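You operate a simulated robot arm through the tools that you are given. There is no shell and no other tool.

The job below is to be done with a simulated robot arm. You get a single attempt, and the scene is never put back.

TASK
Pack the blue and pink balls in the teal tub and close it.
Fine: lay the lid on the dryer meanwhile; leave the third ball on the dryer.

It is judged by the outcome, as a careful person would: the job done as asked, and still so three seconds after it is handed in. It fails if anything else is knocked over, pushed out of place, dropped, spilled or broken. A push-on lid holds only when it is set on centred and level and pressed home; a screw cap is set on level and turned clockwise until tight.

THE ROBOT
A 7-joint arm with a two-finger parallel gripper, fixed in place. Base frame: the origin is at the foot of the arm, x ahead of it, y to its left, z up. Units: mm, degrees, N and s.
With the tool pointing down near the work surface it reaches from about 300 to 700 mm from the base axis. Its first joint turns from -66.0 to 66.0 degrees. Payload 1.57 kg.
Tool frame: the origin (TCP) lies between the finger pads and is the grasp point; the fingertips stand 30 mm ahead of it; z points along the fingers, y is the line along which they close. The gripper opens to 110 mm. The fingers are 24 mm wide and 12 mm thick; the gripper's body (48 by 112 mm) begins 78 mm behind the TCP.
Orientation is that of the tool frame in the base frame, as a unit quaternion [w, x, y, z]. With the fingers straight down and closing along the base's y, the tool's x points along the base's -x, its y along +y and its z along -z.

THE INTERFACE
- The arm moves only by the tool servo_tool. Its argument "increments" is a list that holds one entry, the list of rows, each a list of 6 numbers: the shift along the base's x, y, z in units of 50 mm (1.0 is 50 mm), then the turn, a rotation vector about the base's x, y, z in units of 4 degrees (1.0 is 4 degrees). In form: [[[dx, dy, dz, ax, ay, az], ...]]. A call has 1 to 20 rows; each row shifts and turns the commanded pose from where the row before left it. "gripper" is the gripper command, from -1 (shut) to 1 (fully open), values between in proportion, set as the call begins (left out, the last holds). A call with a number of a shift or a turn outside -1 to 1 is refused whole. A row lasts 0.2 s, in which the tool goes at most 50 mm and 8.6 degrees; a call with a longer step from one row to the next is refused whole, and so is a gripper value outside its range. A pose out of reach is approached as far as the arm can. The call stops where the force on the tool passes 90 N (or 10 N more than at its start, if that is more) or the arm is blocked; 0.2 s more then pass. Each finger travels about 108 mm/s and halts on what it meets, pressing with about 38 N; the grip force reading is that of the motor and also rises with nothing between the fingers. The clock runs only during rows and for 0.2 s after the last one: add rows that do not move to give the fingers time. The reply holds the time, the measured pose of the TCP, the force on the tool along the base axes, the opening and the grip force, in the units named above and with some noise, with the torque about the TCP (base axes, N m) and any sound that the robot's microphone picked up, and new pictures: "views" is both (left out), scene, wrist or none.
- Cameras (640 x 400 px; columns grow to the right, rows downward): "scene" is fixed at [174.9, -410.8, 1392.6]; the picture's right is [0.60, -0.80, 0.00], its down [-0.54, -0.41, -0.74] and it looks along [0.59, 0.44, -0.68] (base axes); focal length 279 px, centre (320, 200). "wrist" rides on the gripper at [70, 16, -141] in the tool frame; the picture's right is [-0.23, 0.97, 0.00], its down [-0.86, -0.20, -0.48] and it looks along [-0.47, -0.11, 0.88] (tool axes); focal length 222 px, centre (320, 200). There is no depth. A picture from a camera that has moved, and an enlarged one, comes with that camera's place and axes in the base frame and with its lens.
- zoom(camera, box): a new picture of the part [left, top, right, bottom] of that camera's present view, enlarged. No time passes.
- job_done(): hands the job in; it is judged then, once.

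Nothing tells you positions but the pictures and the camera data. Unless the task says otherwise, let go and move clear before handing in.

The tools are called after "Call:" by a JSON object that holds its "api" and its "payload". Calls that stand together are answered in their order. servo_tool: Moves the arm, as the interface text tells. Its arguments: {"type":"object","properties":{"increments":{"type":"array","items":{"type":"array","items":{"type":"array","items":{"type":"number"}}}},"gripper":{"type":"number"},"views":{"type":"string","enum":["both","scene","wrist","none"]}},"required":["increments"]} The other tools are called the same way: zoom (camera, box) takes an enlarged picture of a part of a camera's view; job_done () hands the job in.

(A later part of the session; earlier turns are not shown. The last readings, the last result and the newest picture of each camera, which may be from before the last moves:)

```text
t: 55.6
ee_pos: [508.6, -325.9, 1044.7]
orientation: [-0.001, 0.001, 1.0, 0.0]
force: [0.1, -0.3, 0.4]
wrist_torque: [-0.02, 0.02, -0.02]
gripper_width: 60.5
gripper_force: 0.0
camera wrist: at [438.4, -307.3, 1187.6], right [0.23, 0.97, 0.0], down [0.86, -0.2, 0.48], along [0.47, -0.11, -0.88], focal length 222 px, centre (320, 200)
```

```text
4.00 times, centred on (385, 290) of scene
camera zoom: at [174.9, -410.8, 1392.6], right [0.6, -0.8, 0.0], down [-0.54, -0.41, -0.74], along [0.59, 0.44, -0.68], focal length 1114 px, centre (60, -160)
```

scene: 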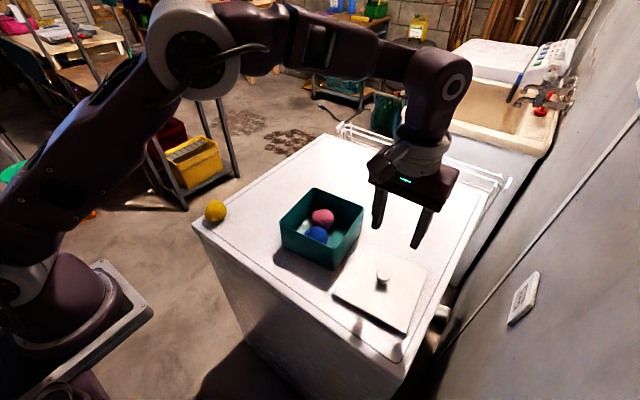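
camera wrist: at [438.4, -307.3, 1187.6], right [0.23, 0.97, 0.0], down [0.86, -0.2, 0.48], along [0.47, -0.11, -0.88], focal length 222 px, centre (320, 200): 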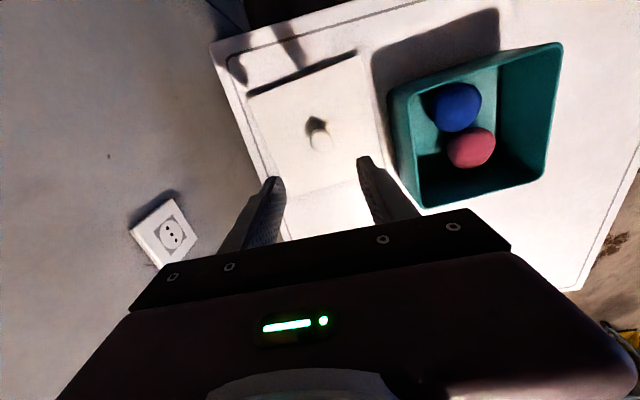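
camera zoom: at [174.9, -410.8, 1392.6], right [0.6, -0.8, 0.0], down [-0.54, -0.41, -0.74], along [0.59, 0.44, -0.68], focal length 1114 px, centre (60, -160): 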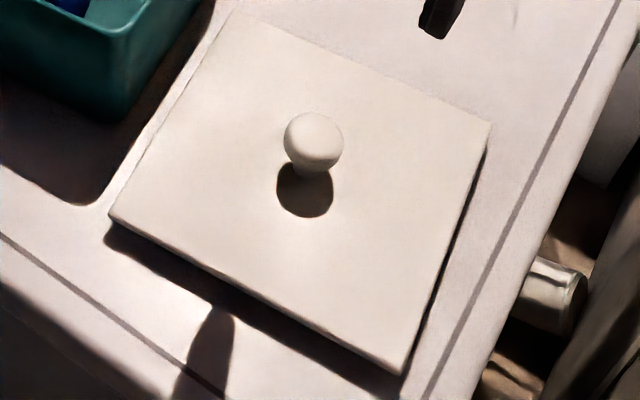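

Both balls are in the tub, well below the rim, and yellow is untouched. I'm above the lid's knob at the same x and y as at release, so I'll descend to the same height and re-grip.

Call:
{"api": "servo_tool", "payload": {"increments": [[[0, 0, -0.2, 0, 0, 0], [0, 0, -0.5, 0, 0, 0], [0, 0, -0.6, 0, 0, 0], [0, 0, -0.6, 0, 0, 0], [0, 0, -0.5, 0, 0, 0], [0, 0, -0.3, 0, 0, 0], [0, 0, -0.17, 0, 0, 0], [0, 0, -0.05, 0, 0, 0], [0, 0, 0, 0, 0, 0]]], "gripper": 0.1}}

Call:
{"api": "zoom", "payload": {"camera": "wrist", "box": [240, 120, 400, 220]}}

Call:
{"api": "zoom", "payload": {"camera": "scene", "box": [325, 250, 445, 340]}}

```text
t: 57.6
ee_pos: [508.3, -325.0, 898.7]
orientation: [0.0, 0.0, 1.0, 0.0]
force: [0.3, 0.3, 0.2]
wrist_torque: [-0.02, 0.03, 0.01]
gripper_width: 60.6
gripper_force: 0.0
camera wrist: at [438.8, -307.7, 1041.3], right [0.23, 0.97, 0.0], down [0.86, -0.2, 0.48], along [0.47, -0.11, -0.88], focal length 222 px, centre (320, 200)
```

scene: 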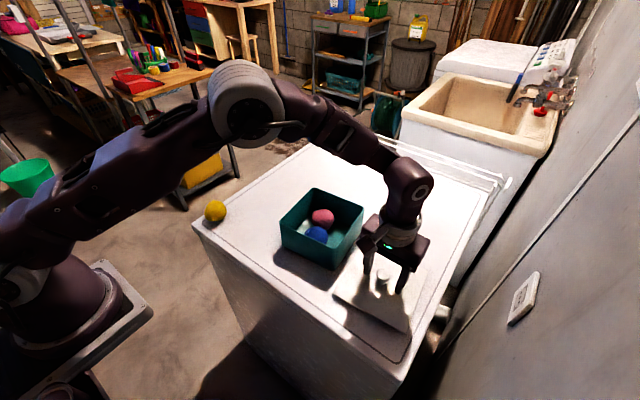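
wrist: 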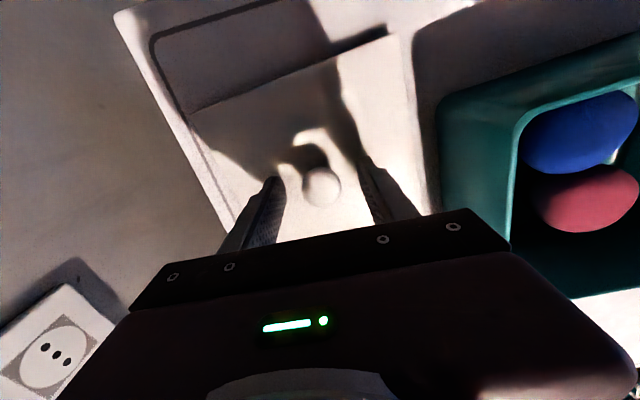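

```text
4.00 times, centred on (320, 170) of wrist
camera zoom: at [438.8, -307.7, 1041.3], right [0.23, 0.97, 0.0], down [0.86, -0.2, 0.48], along [0.47, -0.11, -0.88], focal length 888 px, centre (320, 320)
```

zoom: 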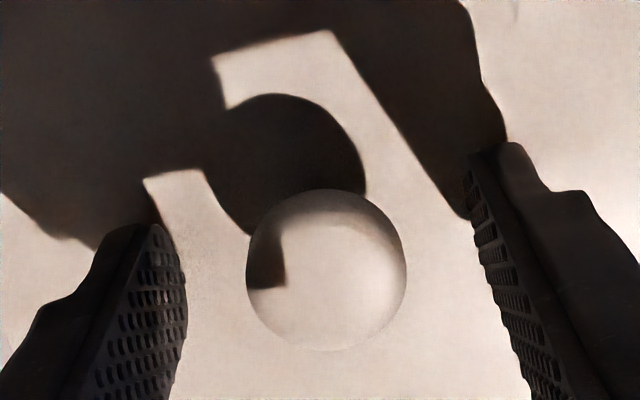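

```text
4.44 times, centred on (385, 295) of scene
camera zoom: at [174.9, -410.8, 1392.6], right [0.6, -0.8, 0.0], down [-0.54, -0.41, -0.74], along [0.59, 0.44, -0.68], focal length 1238 px, centre (31, -222)
```

zoom: 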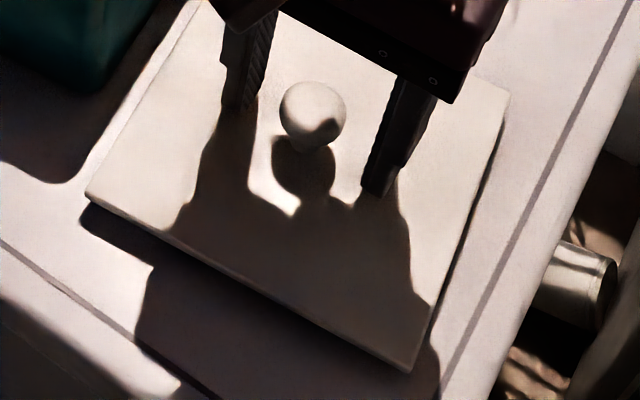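

The alignment matches the release pose almost exactly, so I'll close on the knob.

Call:
{"api": "servo_tool", "payload": {"increments": [[[0, 0, 0, 0, 0, 0], [0, 0, 0, 0, 0, 0], [0, 0, 0, 0, 0, 0], [0, 0, 0, 0, 0, 0]]], "gripper": -1, "views": "none"}}

Call:
{"api": "zoom", "payload": {"camera": "scene", "box": [325, 250, 445, 340]}}

```text
t: 58.6
ee_pos: [508.9, -325.7, 899.4]
orientation: [0.001, 0.001, 1.0, 0.0]
force: [-0.4, 0.3, -0.1]
wrist_torque: [0.02, 0.02, 0.02]
gripper_width: 28.4
gripper_force: 37.7
```

```text
4.44 times, centred on (385, 295) of scene
camera zoom: at [175.0, -410.8, 1392.6], right [0.6, -0.8, 0.0], down [-0.54, -0.41, -0.74], along [0.59, 0.44, -0.68], focal length 1238 px, centre (31, -222)
```

zoom: 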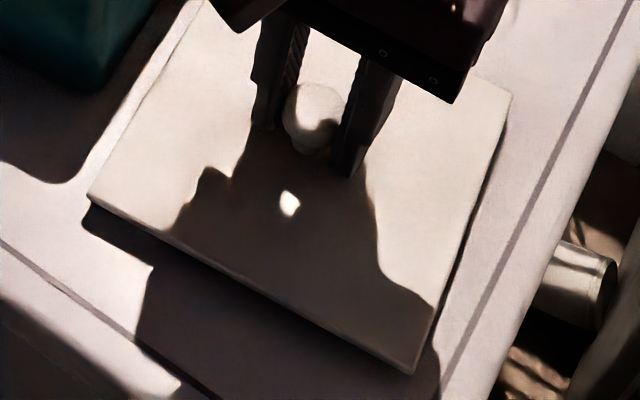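

The knob is gripped at 28.4 mm. I'll lift the lid straight up and carry it back over the tub.

Call:
{"api": "servo_tool", "payload": {"increments": [[[0, 0, 0.1, 0, 0, 0], [0, 0, 0.3, 0, 0, 0], [0, 0, 0.5, 0, 0, 0], [0, 0, 0.6, 0, 0, 0], [0, 0, 0.6, 0, 0, 0], [0, 0, 0.6, 0, 0, 0], [0, 0, 0.4, 0, 0, 0], [0, 0, 0.1, 0, 0, 0], [0.04, 0.25, 0, 0, 0, 0], [0.06, 0.4, 0, 0, 0, 0], [0.1, 0.55, 0, 0, 0, 0], [0.1, 0.6, 0, 0, 0, 0], [0.1, 0.6, 0, 0, 0, 0], [0.1, 0.55, 0, 0, 0, 0], [0.06, 0.35, 0, 0, 0, 0], [0.04, 0.2, 0, 0, 0, 0], [0, 0.06, 0, 0, 0, 0], [0, 0, 0, 0, 0, 0], [0, 0, 0, 0, 0, 0]]], "gripper": -1}}

Call:
{"api": "zoom", "payload": {"camera": "scene", "box": [245, 150, 405, 290]}}

Call:
{"api": "zoom", "payload": {"camera": "wrist", "box": [170, 20, 430, 220]}}

```text
t: 62.6
ee_pos: [539.3, -147.2, 1058.0]
orientation: [0.0, 0.0, 1.0, 0.0]
force: [-1.2, -0.5, -0.4]
wrist_torque: [0.0, -0.02, 0.03]
gripper_width: 27.9
gripper_force: 37.3
camera wrist: at [469.4, -129.6, 1201.1], right [0.23, 0.97, 0.0], down [0.86, -0.2, 0.48], along [0.47, -0.11, -0.88], focal length 222 px, centre (320, 200)
```

scene: 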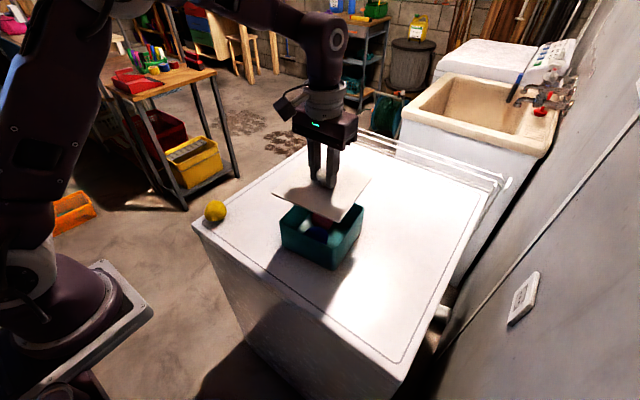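
wrist: 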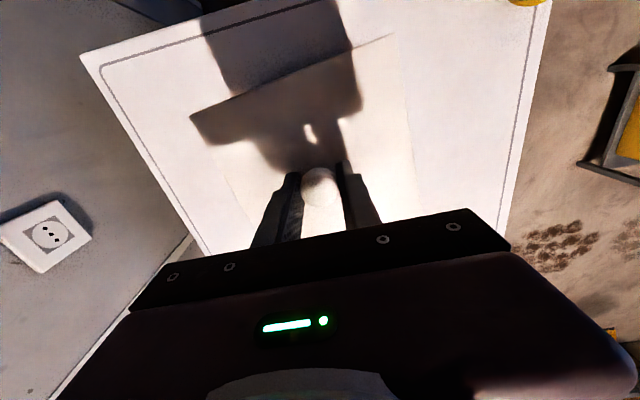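

```text
2.86 times, centred on (325, 220) of scene
camera zoom: at [175.0, -410.8, 1392.6], right [0.6, -0.8, 0.0], down [-0.54, -0.41, -0.74], along [0.59, 0.44, -0.68], focal length 796 px, centre (306, 143)
```

zoom: 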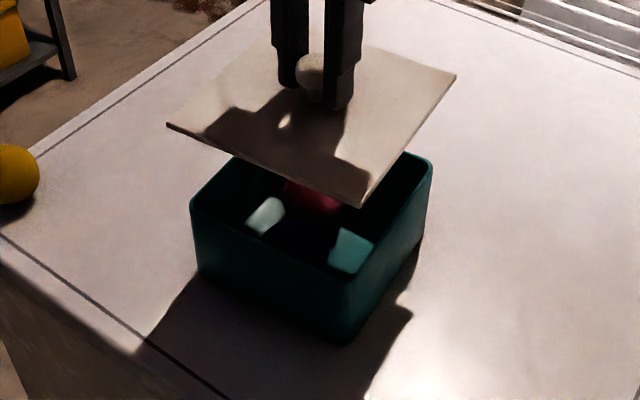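

```text
2.00 times, centred on (300, 120) of wrist
camera zoom: at [469.4, -129.6, 1201.1], right [0.23, 0.97, 0.0], down [0.86, -0.2, 0.48], along [0.47, -0.11, -0.88], focal length 444 px, centre (360, 360)
```

zoom: 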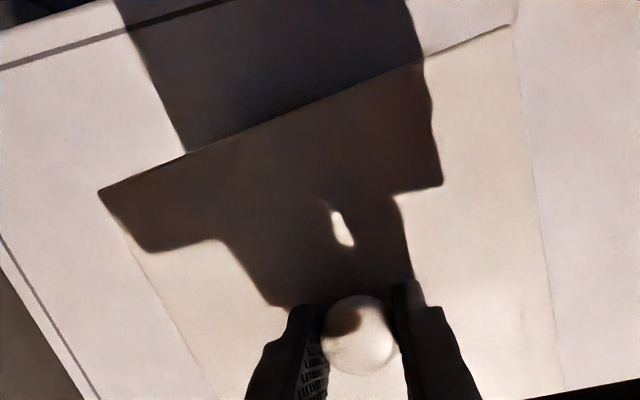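

The lid hangs in the same pose as when I removed it, so I'll lower it to just above the rim and check alignment.

Call:
{"api": "servo_tool", "payload": {"increments": [[[0, 0, -0.15, 0, 0, 0], [0, 0, -0.3, 0, 0, 0], [0, 0, -0.35, 0, 0, 0], [0, 0, -0.3, 0, 0, 0], [0, 0, -0.15, 0, 0, 0], [0, 0, -0.06, 0, 0, 0], [0, 0, 0, 0, 0, 0], [0, 0, 0, 0, 0, 0]]], "gripper": -1}}

Call:
{"api": "zoom", "payload": {"camera": "scene", "box": [265, 180, 375, 280]}}

```text
t: 64.4
ee_pos: [538.4, -146.6, 992.9]
orientation: [-0.001, 0.0, 1.0, -0.001]
force: [-0.3, 0.0, -1.4]
wrist_torque: [0.0, 0.03, -0.01]
gripper_width: 28.3
gripper_force: 37.6
camera wrist: at [469.0, -130.5, 1136.0], right [0.23, 0.97, 0.0], down [0.86, -0.2, 0.48], along [0.47, -0.11, -0.88], focal length 222 px, centre (320, 200)
```

scene: 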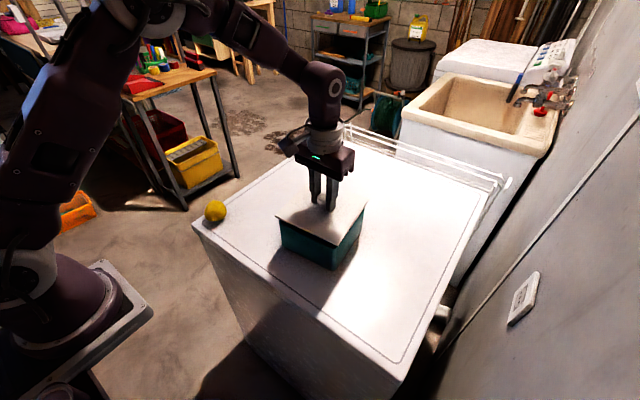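
wrist: 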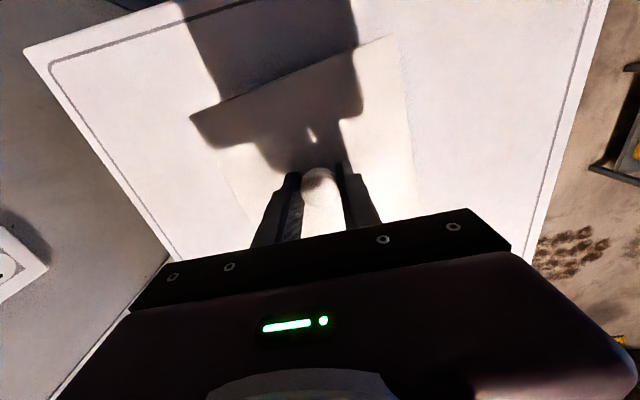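

```text
4.00 times, centred on (320, 230) of scene
camera zoom: at [175.0, -410.8, 1392.6], right [0.6, -0.8, 0.0], down [-0.54, -0.41, -0.74], along [0.59, 0.44, -0.68], focal length 1114 px, centre (320, 80)
```

zoom: 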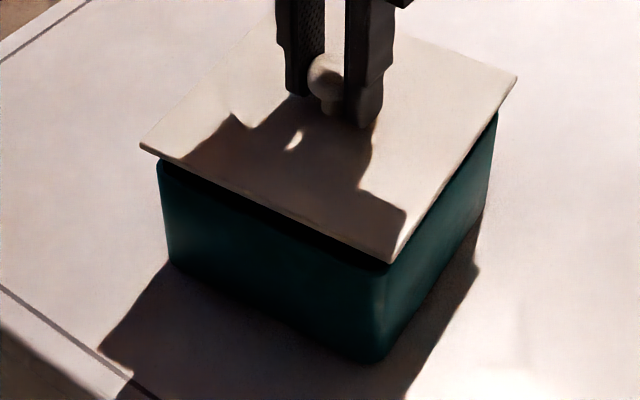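

The lid is hovering about 10–15 mm above the rim, level and aligned. I'll lower it slowly and watch the force.

Call:
{"api": "servo_tool", "payload": {"increments": [[[0, 0, -0.08, 0, 0, 0], [0, 0, -0.08, 0, 0, 0], [0, 0, -0.08, 0, 0, 0], [0, 0, 0, 0, 0, 0]]], "gripper": -1, "views": "none"}}

Call:
{"api": "zoom", "payload": {"camera": "scene", "box": [265, 180, 375, 280]}}

```text
t: 65.4
ee_pos: [538.0, -147.8, 981.3]
orientation: [0.001, 0.0, 1.0, 0.0]
force: [-0.4, -0.2, 0.0]
wrist_torque: [-0.03, -0.04, -0.01]
gripper_width: 27.8
gripper_force: 38.1
```

```text
4.00 times, centred on (320, 230) of scene
camera zoom: at [175.0, -410.8, 1392.6], right [0.6, -0.8, 0.0], down [-0.54, -0.41, -0.74], along [0.59, 0.44, -0.68], focal length 1114 px, centre (320, 80)
```

zoom: 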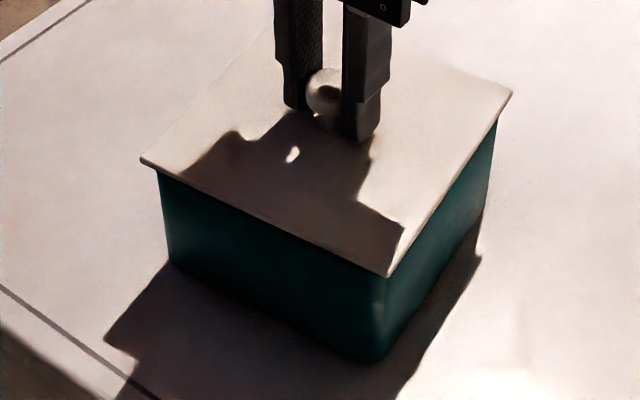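

Corner positions match the original seated lid in x and sit slightly higher, as expected. I'll continue down.

Call:
{"api": "servo_tool", "payload": {"increments": [[[0, 0, -0.04, 0, 0, 0], [0, 0, -0.04, 0, 0, 0], [0, 0, -0.03, 0, 0, 0], [0, 0, 0, 0, 0, 0]]], "gripper": -1, "views": "none"}}

Call:
{"api": "zoom", "payload": {"camera": "scene", "box": [265, 180, 375, 280]}}

```text
t: 66.4
ee_pos: [540.3, -146.4, 975.7]
orientation: [0.0, 0.001, 1.0, 0.0]
force: [0.0, 0.1, -0.4]
wrist_torque: [0.02, 0.0, 0.01]
gripper_width: 28.2
gripper_force: 37.4
```

```text
4.00 times, centred on (320, 230) of scene
camera zoom: at [175.0, -410.8, 1392.6], right [0.6, -0.8, 0.0], down [-0.54, -0.41, -0.74], along [0.59, 0.44, -0.68], focal length 1114 px, centre (320, 80)
```

zoom: 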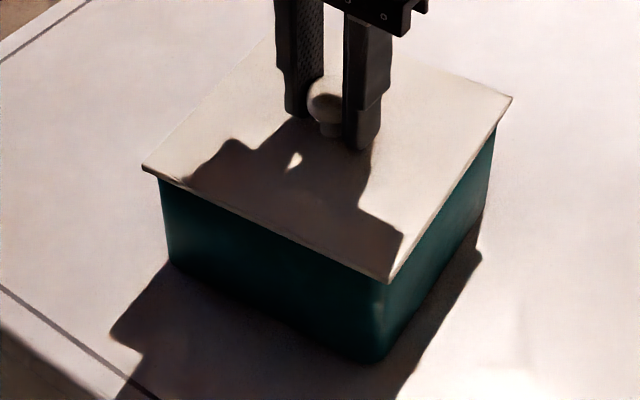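

Call:
{"api": "servo_tool", "payload": {"increments": [[[0, 0, -0.03, 0, 0, 0], [0, 0, -0.03, 0, 0, 0], [0, 0, 0, 0, 0, 0]]], "gripper": -1, "views": "none"}}

Call:
{"api": "zoom", "payload": {"camera": "scene", "box": [265, 180, 375, 280]}}

```text
t: 67.2
ee_pos: [539.2, -147.4, 974.3]
orientation: [0.001, 0.001, 1.0, -0.001]
force: [-3.0, 4.2, 14.8]
wrist_torque: [0.11, 0.31, 0.0]
gripper_width: 28.2
gripper_force: 38.2
```

```text
4.00 times, centred on (320, 230) of scene
camera zoom: at [174.6, -410.6, 1392.7], right [0.6, -0.8, 0.0], down [-0.54, -0.41, -0.74], along [0.59, 0.44, -0.68], focal length 1114 px, centre (320, 80)
```

zoom: 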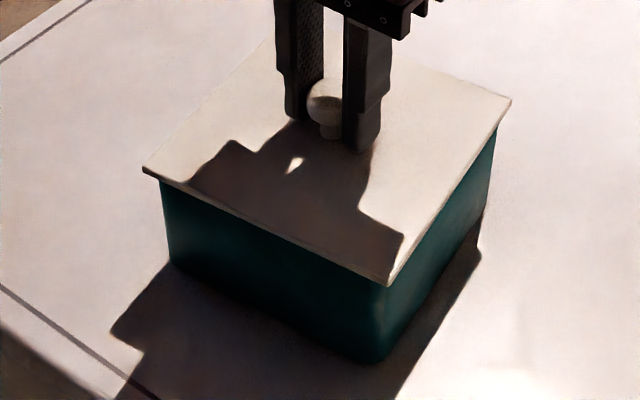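

The lid has reached the rim with about 15 N and stays aligned. I'll press further in small steps and listen for the snap.

Call:
{"api": "servo_tool", "payload": {"increments": [[[0, 0, -0.02, 0, 0, 0], [0, 0, -0.02, 0, 0, 0], [0, 0, 0, 0, 0, 0]]], "gripper": -1, "views": "none"}}

Call:
{"api": "zoom", "payload": {"camera": "scene", "box": [265, 180, 375, 280]}}

```text
t: 68.0
ee_pos: [538.7, -146.3, 971.1]
orientation: [0.002, 0.0, 1.0, 0.0]
force: [-1.1, 8.3, 38.3]
wrist_torque: [0.11, -0.05, -0.03]
gripper_width: 28.2
gripper_force: 37.8
```

```text
4.00 times, centred on (320, 230) of scene
camera zoom: at [174.3, -410.4, 1392.8], right [0.6, -0.8, 0.0], down [-0.54, -0.41, -0.74], along [0.59, 0.44, -0.68], focal length 1114 px, centre (320, 80)
```

zoom: 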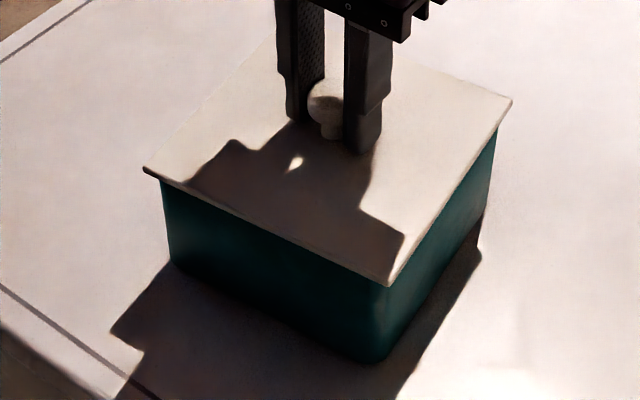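

At 38 N the corners are where they were when the lid was originally seated, but there has been no snap yet. I'll press a bit more.

Call:
{"api": "servo_tool", "payload": {"increments": [[[0, 0, -0.02, 0, 0, 0], [0, 0, -0.015, 0, 0, 0], [0, 0, 0, 0, 0, 0]]], "gripper": -1, "views": "none"}}

Call:
{"api": "zoom", "payload": {"camera": "scene", "box": [265, 180, 375, 280]}}

```text
t: 68.8
ee_pos: [539.0, -147.7, 970.6]
orientation: [0.002, 0.0, 1.0, -0.001]
force: [2.3, 6.8, 50.1]
wrist_torque: [0.17, -0.03, 0.03]
gripper_width: 28.1
gripper_force: 37.9
```

```text
4.00 times, centred on (320, 230) of scene
camera zoom: at [174.1, -410.4, 1392.8], right [0.6, -0.8, 0.0], down [-0.54, -0.41, -0.74], along [0.59, 0.44, -0.68], focal length 1114 px, centre (320, 80)
```

zoom: 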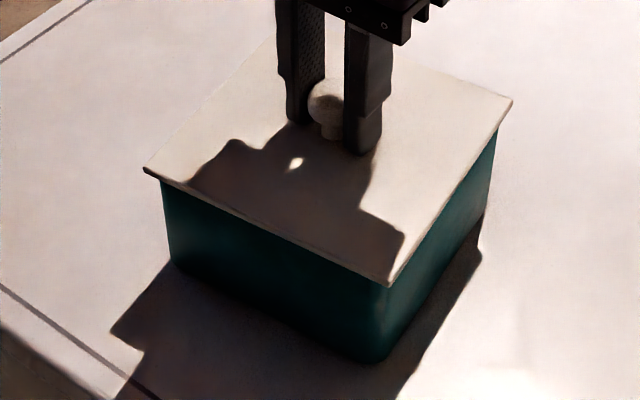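

Call:
{"api": "servo_tool", "payload": {"increments": [[[0, 0, -0.02, 0, 0, 0], [0, 0, -0.02, 0, 0, 0], [0, 0, 0, 0, 0, 0]]], "gripper": -1, "views": "none"}}

Call:
{"api": "zoom", "payload": {"camera": "scene", "box": [265, 180, 375, 280]}}

```text
t: 69.6
ee_pos: [539.3, -147.5, 970.2]
orientation: [0.004, 0.0, 1.0, -0.001]
force: [-2.4, 6.5, 71.6]
wrist_torque: [0.31, 0.55, 0.12]
gripper_width: 27.8
gripper_force: 37.9
```

```text
4.00 times, centred on (320, 230) of scene
camera zoom: at [173.7, -410.3, 1392.9], right [0.6, -0.8, 0.0], down [-0.54, -0.41, -0.74], along [0.59, 0.44, -0.68], focal length 1114 px, centre (320, 80)
```

zoom: 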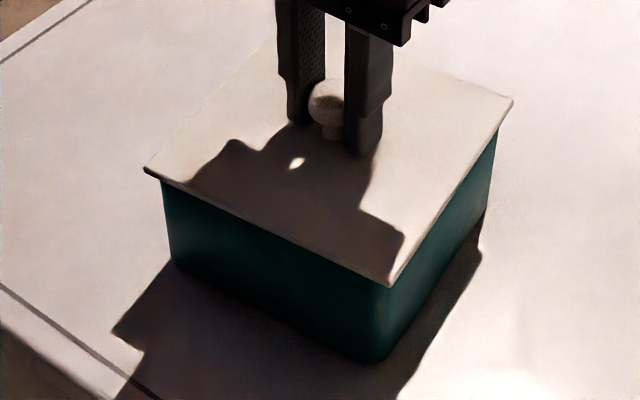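

At about 72 N there's still no snap sound. I'll look closely at the seam between lid and tub from both cameras before deciding.

Call:
{"api": "zoom", "payload": {"camera": "scene", "box": [275, 205, 345, 265]}}

Call:
{"api": "zoom", "payload": {"camera": "scene", "box": [325, 190, 375, 260]}}

Call:
{"api": "zoom", "payload": {"camera": "wrist", "box": [170, 20, 450, 220]}}

```text
6.67 times, centred on (310, 235) of scene
camera zoom: at [173.7, -410.3, 1392.9], right [0.6, -0.8, 0.0], down [-0.54, -0.41, -0.74], along [0.59, 0.44, -0.68], focal length 1857 px, centre (387, -33)
```

zoom: 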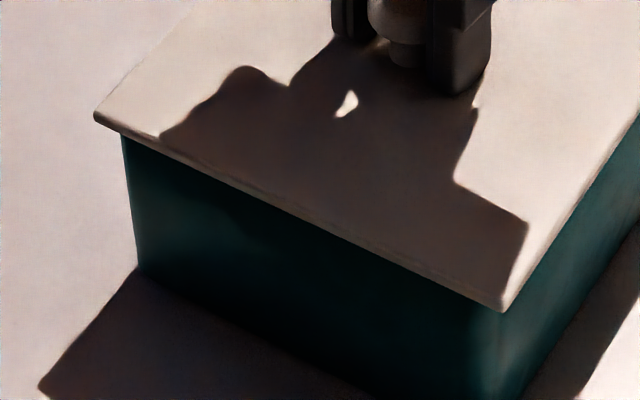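

```text
5.71 times, centred on (350, 225) of scene
camera zoom: at [173.7, -410.3, 1392.9], right [0.6, -0.8, 0.0], down [-0.54, -0.41, -0.74], along [0.59, 0.44, -0.68], focal length 1592 px, centre (149, 57)
```

zoom: 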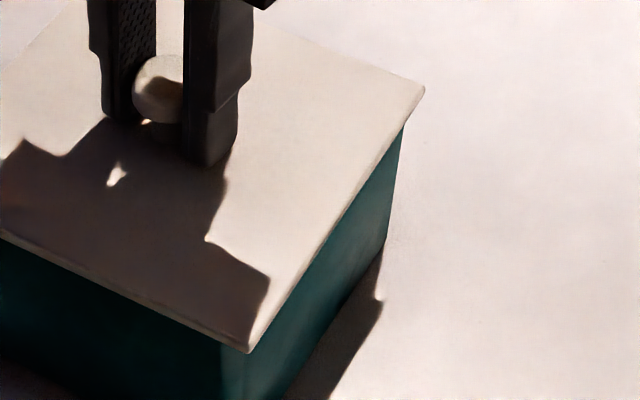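

```text
2.00 times, centred on (310, 120) of wrist
camera zoom: at [468.1, -129.5, 1112.4], right [0.23, 0.97, 0.0], down [0.85, -0.2, 0.49], along [0.47, -0.11, -0.87], focal length 444 px, centre (340, 360)
```

zoom: 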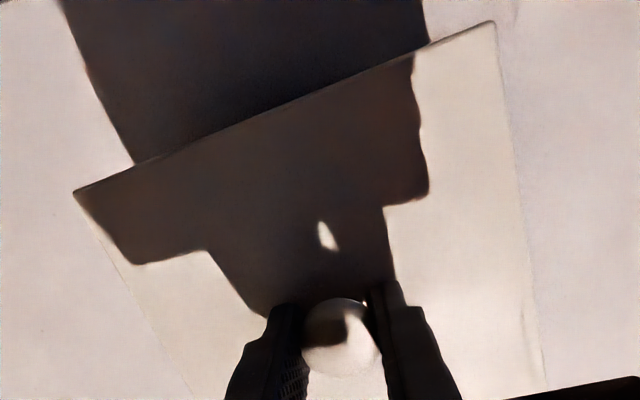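

No gap is visible. I'll relax the press and do a very gentle pull test of about 1–2 mm to see if the lid is latched.

Call:
{"api": "servo_tool", "payload": {"increments": [[[0, 0, 0.04, 0, 0, 0], [0, 0, 0.04, 0, 0, 0], [0, 0, 0, 0, 0, 0]]], "gripper": -1, "views": "none"}}

```text
t: 70.4
ee_pos: [538.2, -146.3, 970.6]
orientation: [-0.001, 0.0, 1.0, -0.001]
force: [8.5, -3.1, 24.1]
wrist_torque: [-0.22, -0.79, -0.06]
gripper_width: 28.4
gripper_force: 38.2
```

Call:
{"api": "servo_tool", "payload": {"increments": [[[0, 0, 0.03, 0, 0, 0], [0, 0, 0, 0, 0, 0]]], "gripper": -1, "views": "none"}}

Call:
{"api": "servo_tool", "payload": {"increments": [[[0, 0, 0.02, 0, 0, 0], [0, 0, 0, 0, 0, 0]]], "gripper": -1, "views": "none"}}

```text
t: 71.0
ee_pos: [537.9, -147.3, 970.9]
orientation: [-0.003, 0.0, 1.0, 0.0]
force: [2.7, -0.3, 2.5]
wrist_torque: [-0.14, -0.25, -0.08]
gripper_width: 28.4
gripper_force: 38.1
```

```text
t: 71.6
ee_pos: [538.3, -147.3, 973.1]
orientation: [-0.001, 0.0, 1.0, 0.001]
force: [-0.1, -0.4, -0.7]
wrist_torque: [0.03, -0.01, -0.01]
gripper_width: 28.0
gripper_force: 37.9
```

Call:
{"api": "servo_tool", "payload": {"increments": [[[0, 0, 0.025, 0, 0, 0], [0, 0, 0, 0, 0, 0]]], "gripper": -1, "views": "none"}}

Call:
{"api": "zoom", "payload": {"camera": "scene", "box": [265, 180, 375, 280]}}

```text
t: 72.2
ee_pos: [537.8, -146.5, 973.6]
orientation: [-0.001, 0.001, 1.0, 0.0]
force: [0.5, -0.6, -0.4]
wrist_torque: [-0.02, 0.0, -0.02]
gripper_width: 28.3
gripper_force: 38.7
```

```text
4.00 times, centred on (320, 230) of scene
camera zoom: at [175.0, -410.8, 1392.6], right [0.6, -0.8, 0.0], down [-0.54, -0.41, -0.74], along [0.59, 0.44, -0.68], focal length 1114 px, centre (320, 80)
```

zoom: 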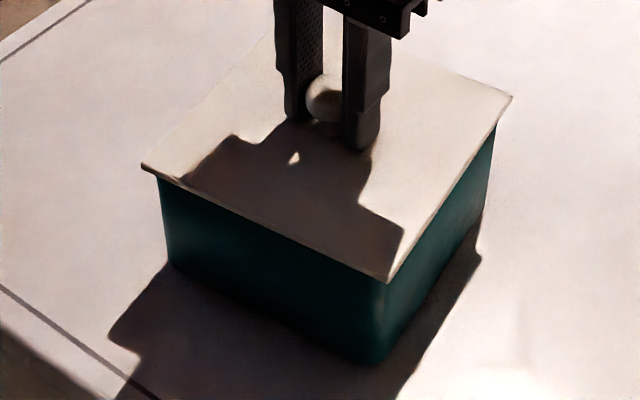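

The lid lifts freely, so it's not latched, although it's seated in place. I'll lower it back to rest and release the knob so it can self-centre, then press on the plate with both fingertips either side of the knob.

Call:
{"api": "servo_tool", "payload": {"increments": [[[0, 0, -0.03, 0, 0, 0], [0, 0, 0, 0, 0, 0]]], "gripper": -1, "views": "none"}}

Call:
{"api": "servo_tool", "payload": {"increments": [[[0, 0, 0, 0, 0, 0], [0, 0, 0, 0, 0, 0], [0, 0, 0, 0, 0, 0]]], "gripper": 0.0}}

Call:
{"api": "zoom", "payload": {"camera": "scene", "box": [265, 180, 375, 280]}}

Call:
{"api": "zoom", "payload": {"camera": "wrist", "box": [240, 120, 400, 220]}}

```text
t: 72.8
ee_pos: [539.1, -146.8, 973.2]
orientation: [0.0, 0.0, 1.0, 0.0]
force: [-0.4, 0.4, -0.1]
wrist_torque: [0.02, 0.0, 0.0]
gripper_width: 28.3
gripper_force: 38.0
```

```text
t: 73.6
ee_pos: [538.5, -147.3, 972.7]
orientation: [0.0, 0.0, 1.0, -0.001]
force: [0.2, 0.0, 0.0]
wrist_torque: [0.0, -0.01, 0.01]
gripper_width: 55.0
gripper_force: 0.0
camera wrist: at [468.9, -129.5, 1115.8], right [0.23, 0.97, 0.0], down [0.86, -0.2, 0.48], along [0.47, -0.11, -0.88], focal length 222 px, centre (320, 200)
```

scene: 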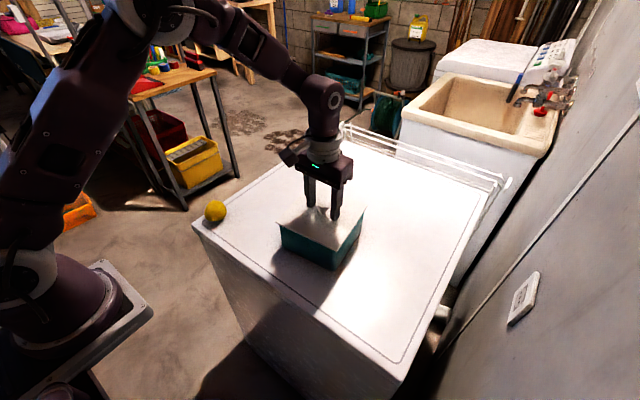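
wrist: 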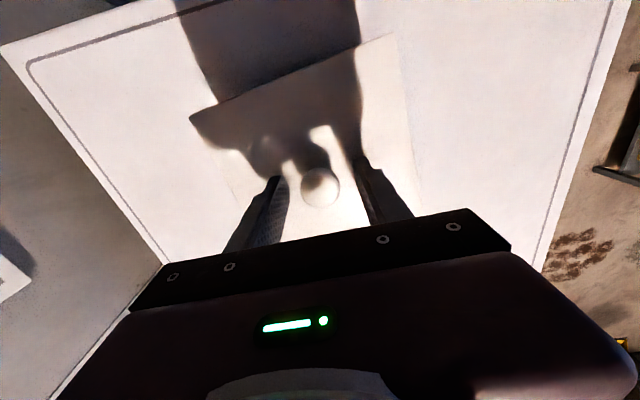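

```text
4.00 times, centred on (320, 230) of scene
camera zoom: at [174.9, -410.8, 1392.6], right [0.6, -0.8, 0.0], down [-0.54, -0.41, -0.74], along [0.59, 0.44, -0.68], focal length 1114 px, centre (320, 80)
```

zoom: 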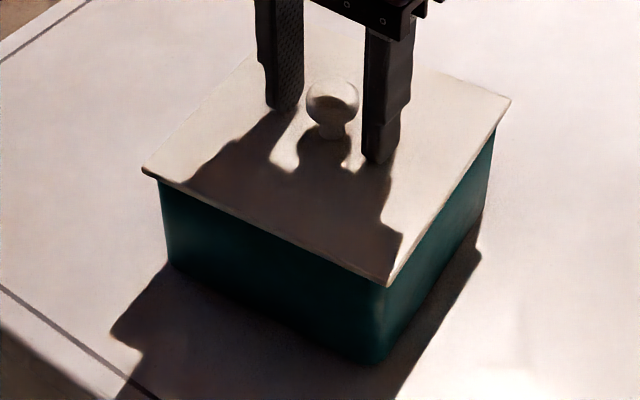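

```text
4.00 times, centred on (320, 170) of wrist
camera zoom: at [468.9, -129.5, 1115.8], right [0.23, 0.97, 0.0], down [0.86, -0.2, 0.48], along [0.47, -0.11, -0.88], focal length 888 px, centre (320, 320)
```

zoom: 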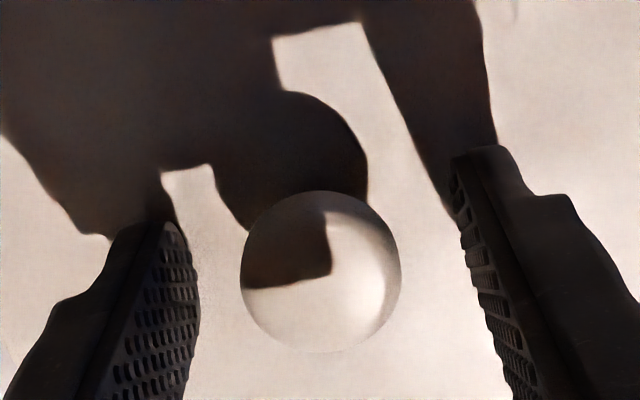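

The knob and lid are within about 0.5 mm of their original place. I'll press down on the plate with both fingertips, building force gradually.

Call:
{"api": "servo_tool", "payload": {"increments": [[[0, 0, -0.04, 0, 0, 0], [0, 0, -0.03, 0, 0, 0], [0, 0, 0, 0, 0, 0]]], "gripper": 0.0, "views": "none"}}

```text
t: 74.4
ee_pos: [538.2, -147.7, 971.2]
orientation: [0.001, 0.0, 1.0, -0.002]
force: [-3.0, 4.0, 21.7]
wrist_torque: [0.17, 0.15, -0.1]
gripper_width: 54.8
gripper_force: 0.1
```

Call:
{"api": "servo_tool", "payload": {"increments": [[[0, 0, -0.03, 0, 0, 0], [0, 0, -0.03, 0, 0, 0], [0, 0, 0, 0, 0, 0]]], "gripper": 0.0, "views": "none"}}

```text
t: 75.2
ee_pos: [538.7, -147.6, 970.2]
orientation: [0.003, 0.0, 1.0, -0.002]
force: [-13.0, 8.0, 79.6]
wrist_torque: [0.95, 0.7, 0.1]
gripper_width: 55.0
gripper_force: 0.0
```

At about 80 N on the plate there's still no snap. I'll back off and compare the lid's pose carefully with the original pictures.

Call:
{"api": "servo_tool", "payload": {"increments": [[[0, 0, 0.06, 0, 0, 0], [0, 0, 0.08, 0, 0, 0], [0, 0, 0, 0, 0, 0]]], "gripper": 0.0, "views": "none"}}

Call:
{"api": "zoom", "payload": {"camera": "scene", "box": [265, 180, 375, 280]}}

Call:
{"api": "zoom", "payload": {"camera": "scene", "box": [265, 205, 315, 245]}}

Call:
{"api": "zoom", "payload": {"camera": "scene", "box": [315, 225, 365, 265]}}

Call:
{"api": "zoom", "payload": {"camera": "scene", "box": [335, 190, 385, 230]}}

```text
t: 76.0
ee_pos: [539.2, -145.0, 972.3]
orientation: [-0.002, 0.0, 1.0, 0.001]
force: [-0.3, -0.2, 0.1]
wrist_torque: [-0.01, 0.03, 0.01]
gripper_width: 55.2
gripper_force: 0.0
heard: snap
```

```text
4.00 times, centred on (320, 230) of scene
camera zoom: at [174.9, -410.8, 1392.6], right [0.6, -0.8, 0.0], down [-0.54, -0.41, -0.74], along [0.59, 0.44, -0.68], focal length 1114 px, centre (320, 80)
```

zoom: 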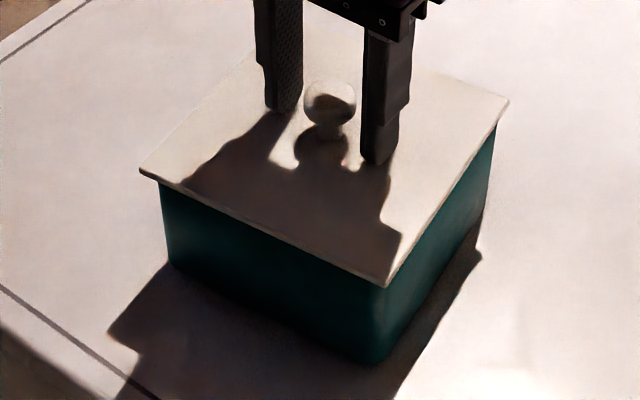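

```text
10.00 times, centred on (290, 225) of scene
camera zoom: at [174.9, -410.8, 1392.6], right [0.6, -0.8, 0.0], down [-0.54, -0.41, -0.74], along [0.59, 0.44, -0.68], focal length 2786 px, centre (620, -50)
```

zoom: 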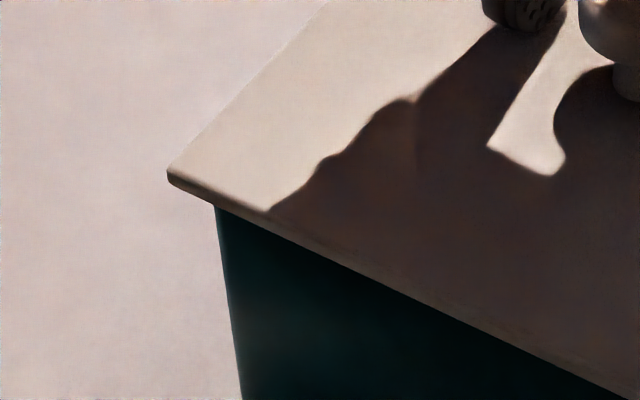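

```text
10.00 times, centred on (340, 245) of scene
camera zoom: at [174.9, -410.8, 1392.6], right [0.6, -0.8, 0.0], down [-0.54, -0.41, -0.74], along [0.59, 0.44, -0.68], focal length 2786 px, centre (120, -250)
```

zoom: 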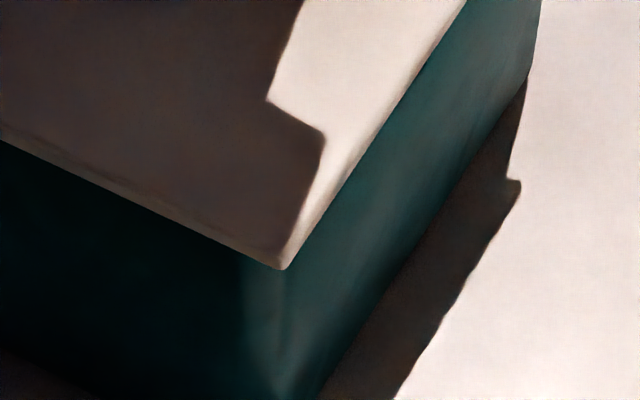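

```text
10.00 times, centred on (360, 210) of scene
camera zoom: at [174.9, -410.8, 1392.6], right [0.6, -0.8, 0.0], down [-0.54, -0.41, -0.74], along [0.59, 0.44, -0.68], focal length 2786 px, centre (-80, 100)
```

zoom: 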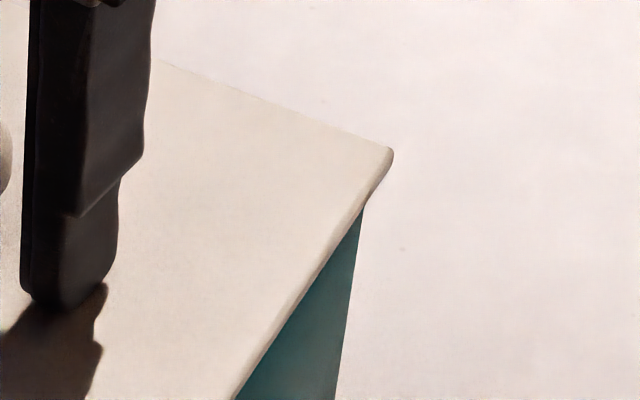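

A snap was heard while I was backing off, and the lid seems to have shifted about 1 mm. I'll check the knob position relative to the fingers before testing whether it's latched.

Call:
{"api": "servo_tool", "payload": {"increments": [[[0, 0, 0.02, 0, 0, 0], [0, 0, 0, 0, 0, 0]]], "gripper": 0.1}}

Call:
{"api": "zoom", "payload": {"camera": "wrist", "box": [240, 120, 400, 220]}}

Call:
{"api": "zoom", "payload": {"camera": "scene", "box": [265, 170, 375, 270]}}

```text
t: 76.6
ee_pos: [538.3, -145.9, 973.9]
orientation: [0.0, -0.001, 1.0, 0.001]
force: [-0.4, 0.2, 0.5]
wrist_torque: [0.02, -0.04, -0.02]
gripper_width: 60.5
gripper_force: 0.1
camera wrist: at [469.4, -129.2, 1117.2], right [0.23, 0.97, 0.0], down [0.86, -0.2, 0.48], along [0.47, -0.11, -0.88], focal length 222 px, centre (320, 200)
```

scene: 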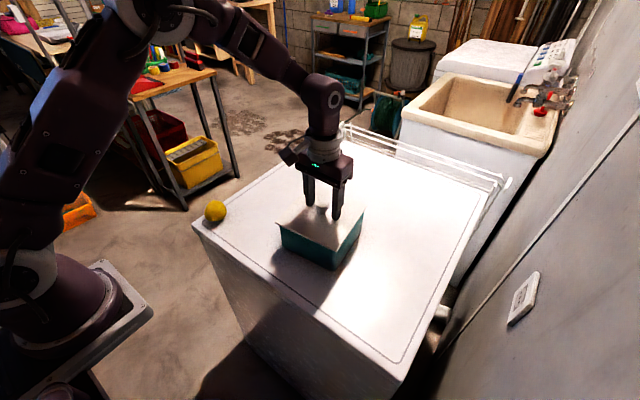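
wrist: 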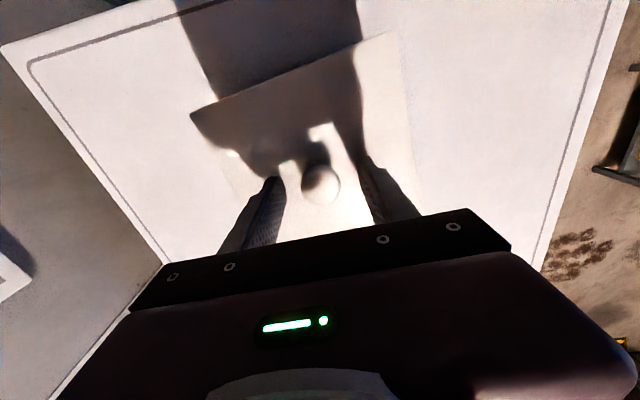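

```text
4.00 times, centred on (320, 170) of wrist
camera zoom: at [469.4, -129.2, 1117.2], right [0.23, 0.97, 0.0], down [0.86, -0.2, 0.48], along [0.47, -0.11, -0.88], focal length 888 px, centre (320, 320)
```

zoom: 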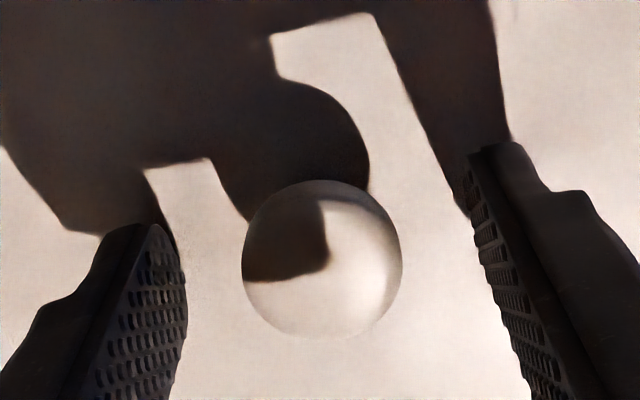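

```text
4.00 times, centred on (320, 220) of scene
camera zoom: at [174.9, -410.8, 1392.6], right [0.6, -0.8, 0.0], down [-0.54, -0.41, -0.74], along [0.59, 0.44, -0.68], focal length 1114 px, centre (320, 120)
```

zoom: 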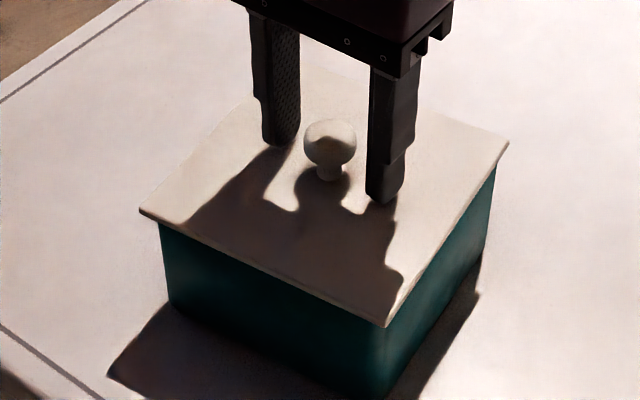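

The lid has slid about 2 mm toward -x, probably dragged as I unloaded. I'll centre the gripper over the knob, close, and test whether the lid is loose.

Call:
{"api": "servo_tool", "payload": {"increments": [[[-0.045, 0.012, 0.005, 0, 0, 0], [0, 0, 0, 0, 0, 0]]], "gripper": 0.1, "views": "none"}}

Call:
{"api": "servo_tool", "payload": {"increments": [[[0, 0, 0, 0, 0, 0], [0, 0, 0, 0, 0, 0], [0, 0, 0, 0, 0, 0]]], "gripper": -1, "views": "none"}}

Call:
{"api": "zoom", "payload": {"camera": "scene", "box": [265, 180, 375, 280]}}

```text
t: 77.2
ee_pos: [536.8, -146.9, 974.1]
orientation: [0.0, 0.0, 1.0, -0.001]
force: [-0.1, -0.6, 0.2]
wrist_torque: [0.04, -0.01, -0.02]
gripper_width: 60.7
gripper_force: 0.1
```

```text
t: 78.0
ee_pos: [536.6, -147.0, 975.4]
orientation: [0.0, 0.0, 1.0, 0.0]
force: [-0.4, 0.8, 0.6]
wrist_torque: [0.0, 0.02, 0.01]
gripper_width: 28.2
gripper_force: 38.2
heard: snap
```

```text
4.00 times, centred on (320, 230) of scene
camera zoom: at [174.9, -410.8, 1392.6], right [0.6, -0.8, 0.0], down [-0.54, -0.41, -0.74], along [0.59, 0.44, -0.68], focal length 1114 px, centre (320, 80)
```

zoom: 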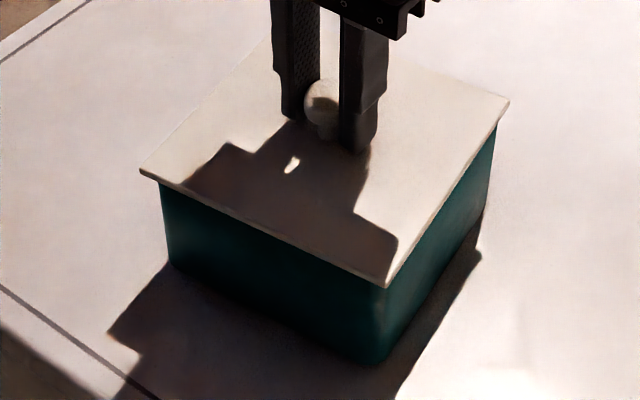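

Another snap came when I closed on the knob. I'll do a gentle lift of about 1.5 mm to see whether the lid resists.

Call:
{"api": "servo_tool", "payload": {"increments": [[[0, 0, 0.03, 0, 0, 0], [0, 0, 0, 0, 0, 0]]], "gripper": -1, "views": "none"}}

Call:
{"api": "zoom", "payload": {"camera": "scene", "box": [265, 180, 375, 280]}}

```text
t: 78.6
ee_pos: [536.8, -147.3, 976.5]
orientation: [0.0, 0.001, 1.0, -0.001]
force: [0.2, 0.6, 0.2]
wrist_torque: [-0.01, 0.01, 0.0]
gripper_width: 28.1
gripper_force: 37.7
```

```text
4.00 times, centred on (320, 230) of scene
camera zoom: at [175.0, -410.8, 1392.6], right [0.6, -0.8, 0.0], down [-0.54, -0.41, -0.74], along [0.59, 0.44, -0.68], focal length 1114 px, centre (320, 80)
```

zoom: 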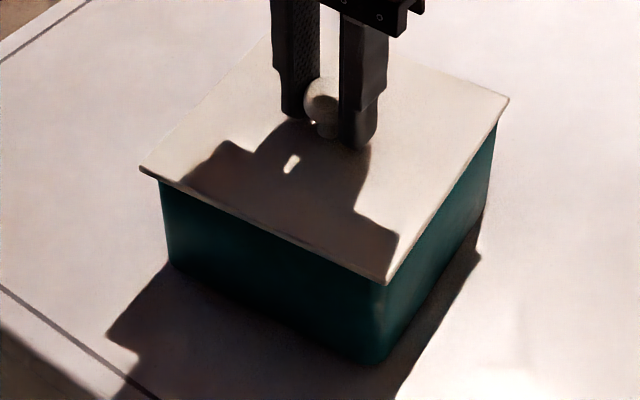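

The lid is loose again, so the snap on closing means gripping the knob pops the latch. That suggests the earlier press did latch it. I'll lift slightly, re-centre near the original spot, set the lid down and release.

Call:
{"api": "servo_tool", "payload": {"increments": [[[0, 0, 0.03, 0, 0, 0], [0.035, -0.008, 0, 0, 0, 0], [0, 0, 0, 0, 0, 0]]], "gripper": -1, "views": "none"}}

Call:
{"api": "servo_tool", "payload": {"increments": [[[0, 0, -0.03, 0, 0, 0], [0, 0, -0.02, 0, 0, 0], [0, 0, 0, 0, 0, 0]]], "gripper": -1, "views": "none"}}

Call:
{"api": "zoom", "payload": {"camera": "scene", "box": [265, 180, 375, 280]}}

```text
t: 79.4
ee_pos: [538.3, -147.9, 978.2]
orientation: [0.0, 0.0, 1.0, 0.0]
force: [-0.9, -0.4, -0.8]
wrist_torque: [-0.04, -0.02, 0.01]
gripper_width: 27.8
gripper_force: 38.2
```

```text
t: 80.2
ee_pos: [539.3, -146.9, 976.0]
orientation: [0.001, 0.001, 1.0, 0.0]
force: [-0.5, -0.2, -0.3]
wrist_torque: [-0.03, 0.0, -0.06]
gripper_width: 28.2
gripper_force: 38.1
```

```text
4.00 times, centred on (320, 230) of scene
camera zoom: at [174.9, -410.8, 1392.6], right [0.6, -0.8, 0.0], down [-0.54, -0.41, -0.74], along [0.59, 0.44, -0.68], focal length 1114 px, centre (320, 80)
```

zoom: 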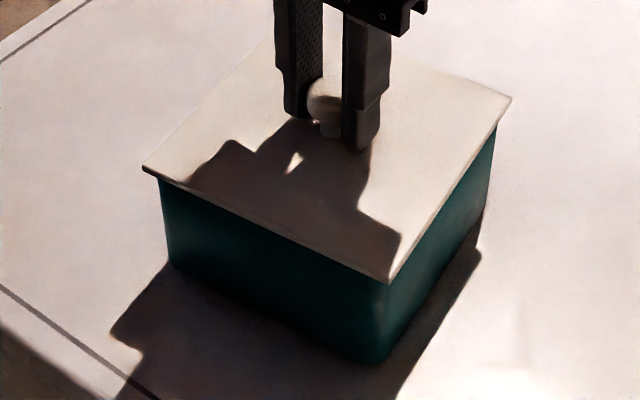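

Call:
{"api": "servo_tool", "payload": {"increments": [[[0, 0, -0.02, 0, 0, 0], [0, 0, 0, 0, 0, 0]]], "gripper": -1, "views": "none"}}

Call:
{"api": "servo_tool", "payload": {"increments": [[[0, 0, 0, 0, 0, 0], [0, 0, 0, 0, 0, 0], [0, 0, 0, 0, 0, 0]]], "gripper": 0.1, "views": "none"}}

Call:
{"api": "zoom", "payload": {"camera": "wrist", "box": [240, 120, 400, 220]}}

Call:
{"api": "zoom", "payload": {"camera": "scene", "box": [265, 180, 375, 280]}}

```text
t: 80.8
ee_pos: [539.9, -145.4, 974.2]
orientation: [0.001, -0.001, 1.0, 0.0]
force: [-1.2, -1.7, 2.8]
wrist_torque: [0.02, 0.03, -0.04]
gripper_width: 27.9
gripper_force: 38.4
```

```text
t: 81.6
ee_pos: [539.1, -147.7, 975.1]
orientation: [0.0, 0.0, 1.0, -0.001]
force: [0.2, -0.4, 0.5]
wrist_torque: [0.0, 0.02, 0.0]
gripper_width: 60.3
gripper_force: 0.0
heard: snap
```

```text
4.00 times, centred on (320, 170) of wrist
camera zoom: at [468.8, -129.3, 1117.3], right [0.23, 0.97, 0.0], down [0.86, -0.2, 0.48], along [0.47, -0.11, -0.88], focal length 888 px, centre (320, 320)
```

zoom: 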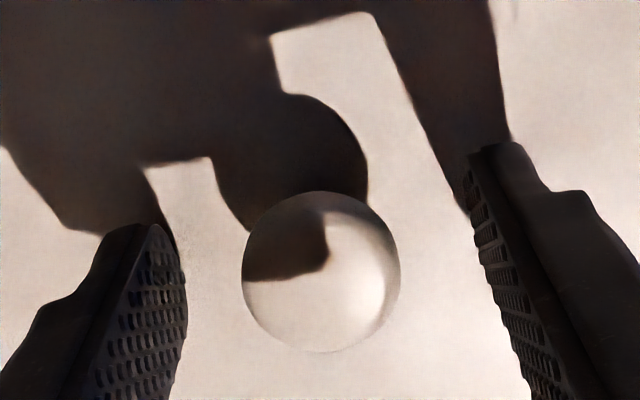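

```text
4.00 times, centred on (320, 230) of scene
camera zoom: at [175.0, -410.8, 1392.6], right [0.6, -0.8, 0.0], down [-0.54, -0.41, -0.74], along [0.59, 0.44, -0.68], focal length 1114 px, centre (320, 80)
```

zoom: 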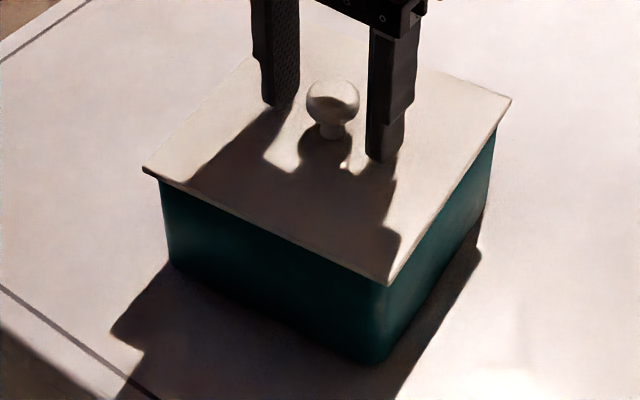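

A snap was heard as I released, with the lid at essentially the original centred pose. To see if it's really latched without gripping hard, I'll narrow the fingers around the knob and nudge it very lightly sideways. If it's loose it'll slide with no force.

Call:
{"api": "servo_tool", "payload": {"increments": [[[0, 0, 0.04, 0, 0, 0], [0, 0, 0, 0, 0, 0], [0, 0, 0, 0, 0, 0]]], "gripper": -0.3, "views": "none"}}

Call:
{"api": "zoom", "payload": {"camera": "wrist", "box": [240, 120, 400, 220]}}

```text
t: 82.4
ee_pos: [537.9, -146.4, 977.6]
orientation: [0.001, 0.0, 1.0, -0.001]
force: [0.0, 0.0, -0.3]
wrist_torque: [0.01, 0.01, -0.04]
gripper_width: 38.6
gripper_force: 0.0
```

```text
4.00 times, centred on (320, 170) of wrist
camera zoom: at [469.1, -129.3, 1119.0], right [0.23, 0.97, 0.0], down [0.86, -0.2, 0.48], along [0.47, -0.11, -0.88], focal length 888 px, centre (320, 320)
```

zoom: 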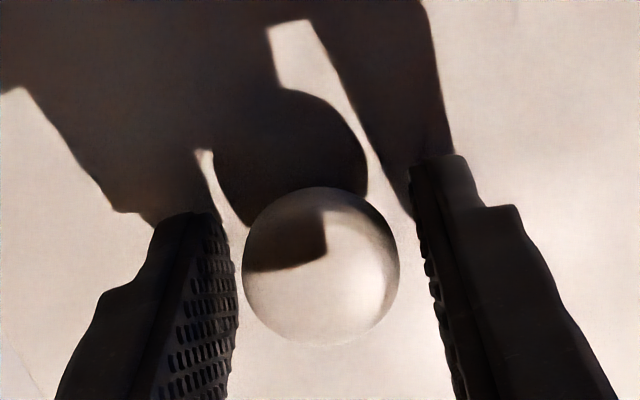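

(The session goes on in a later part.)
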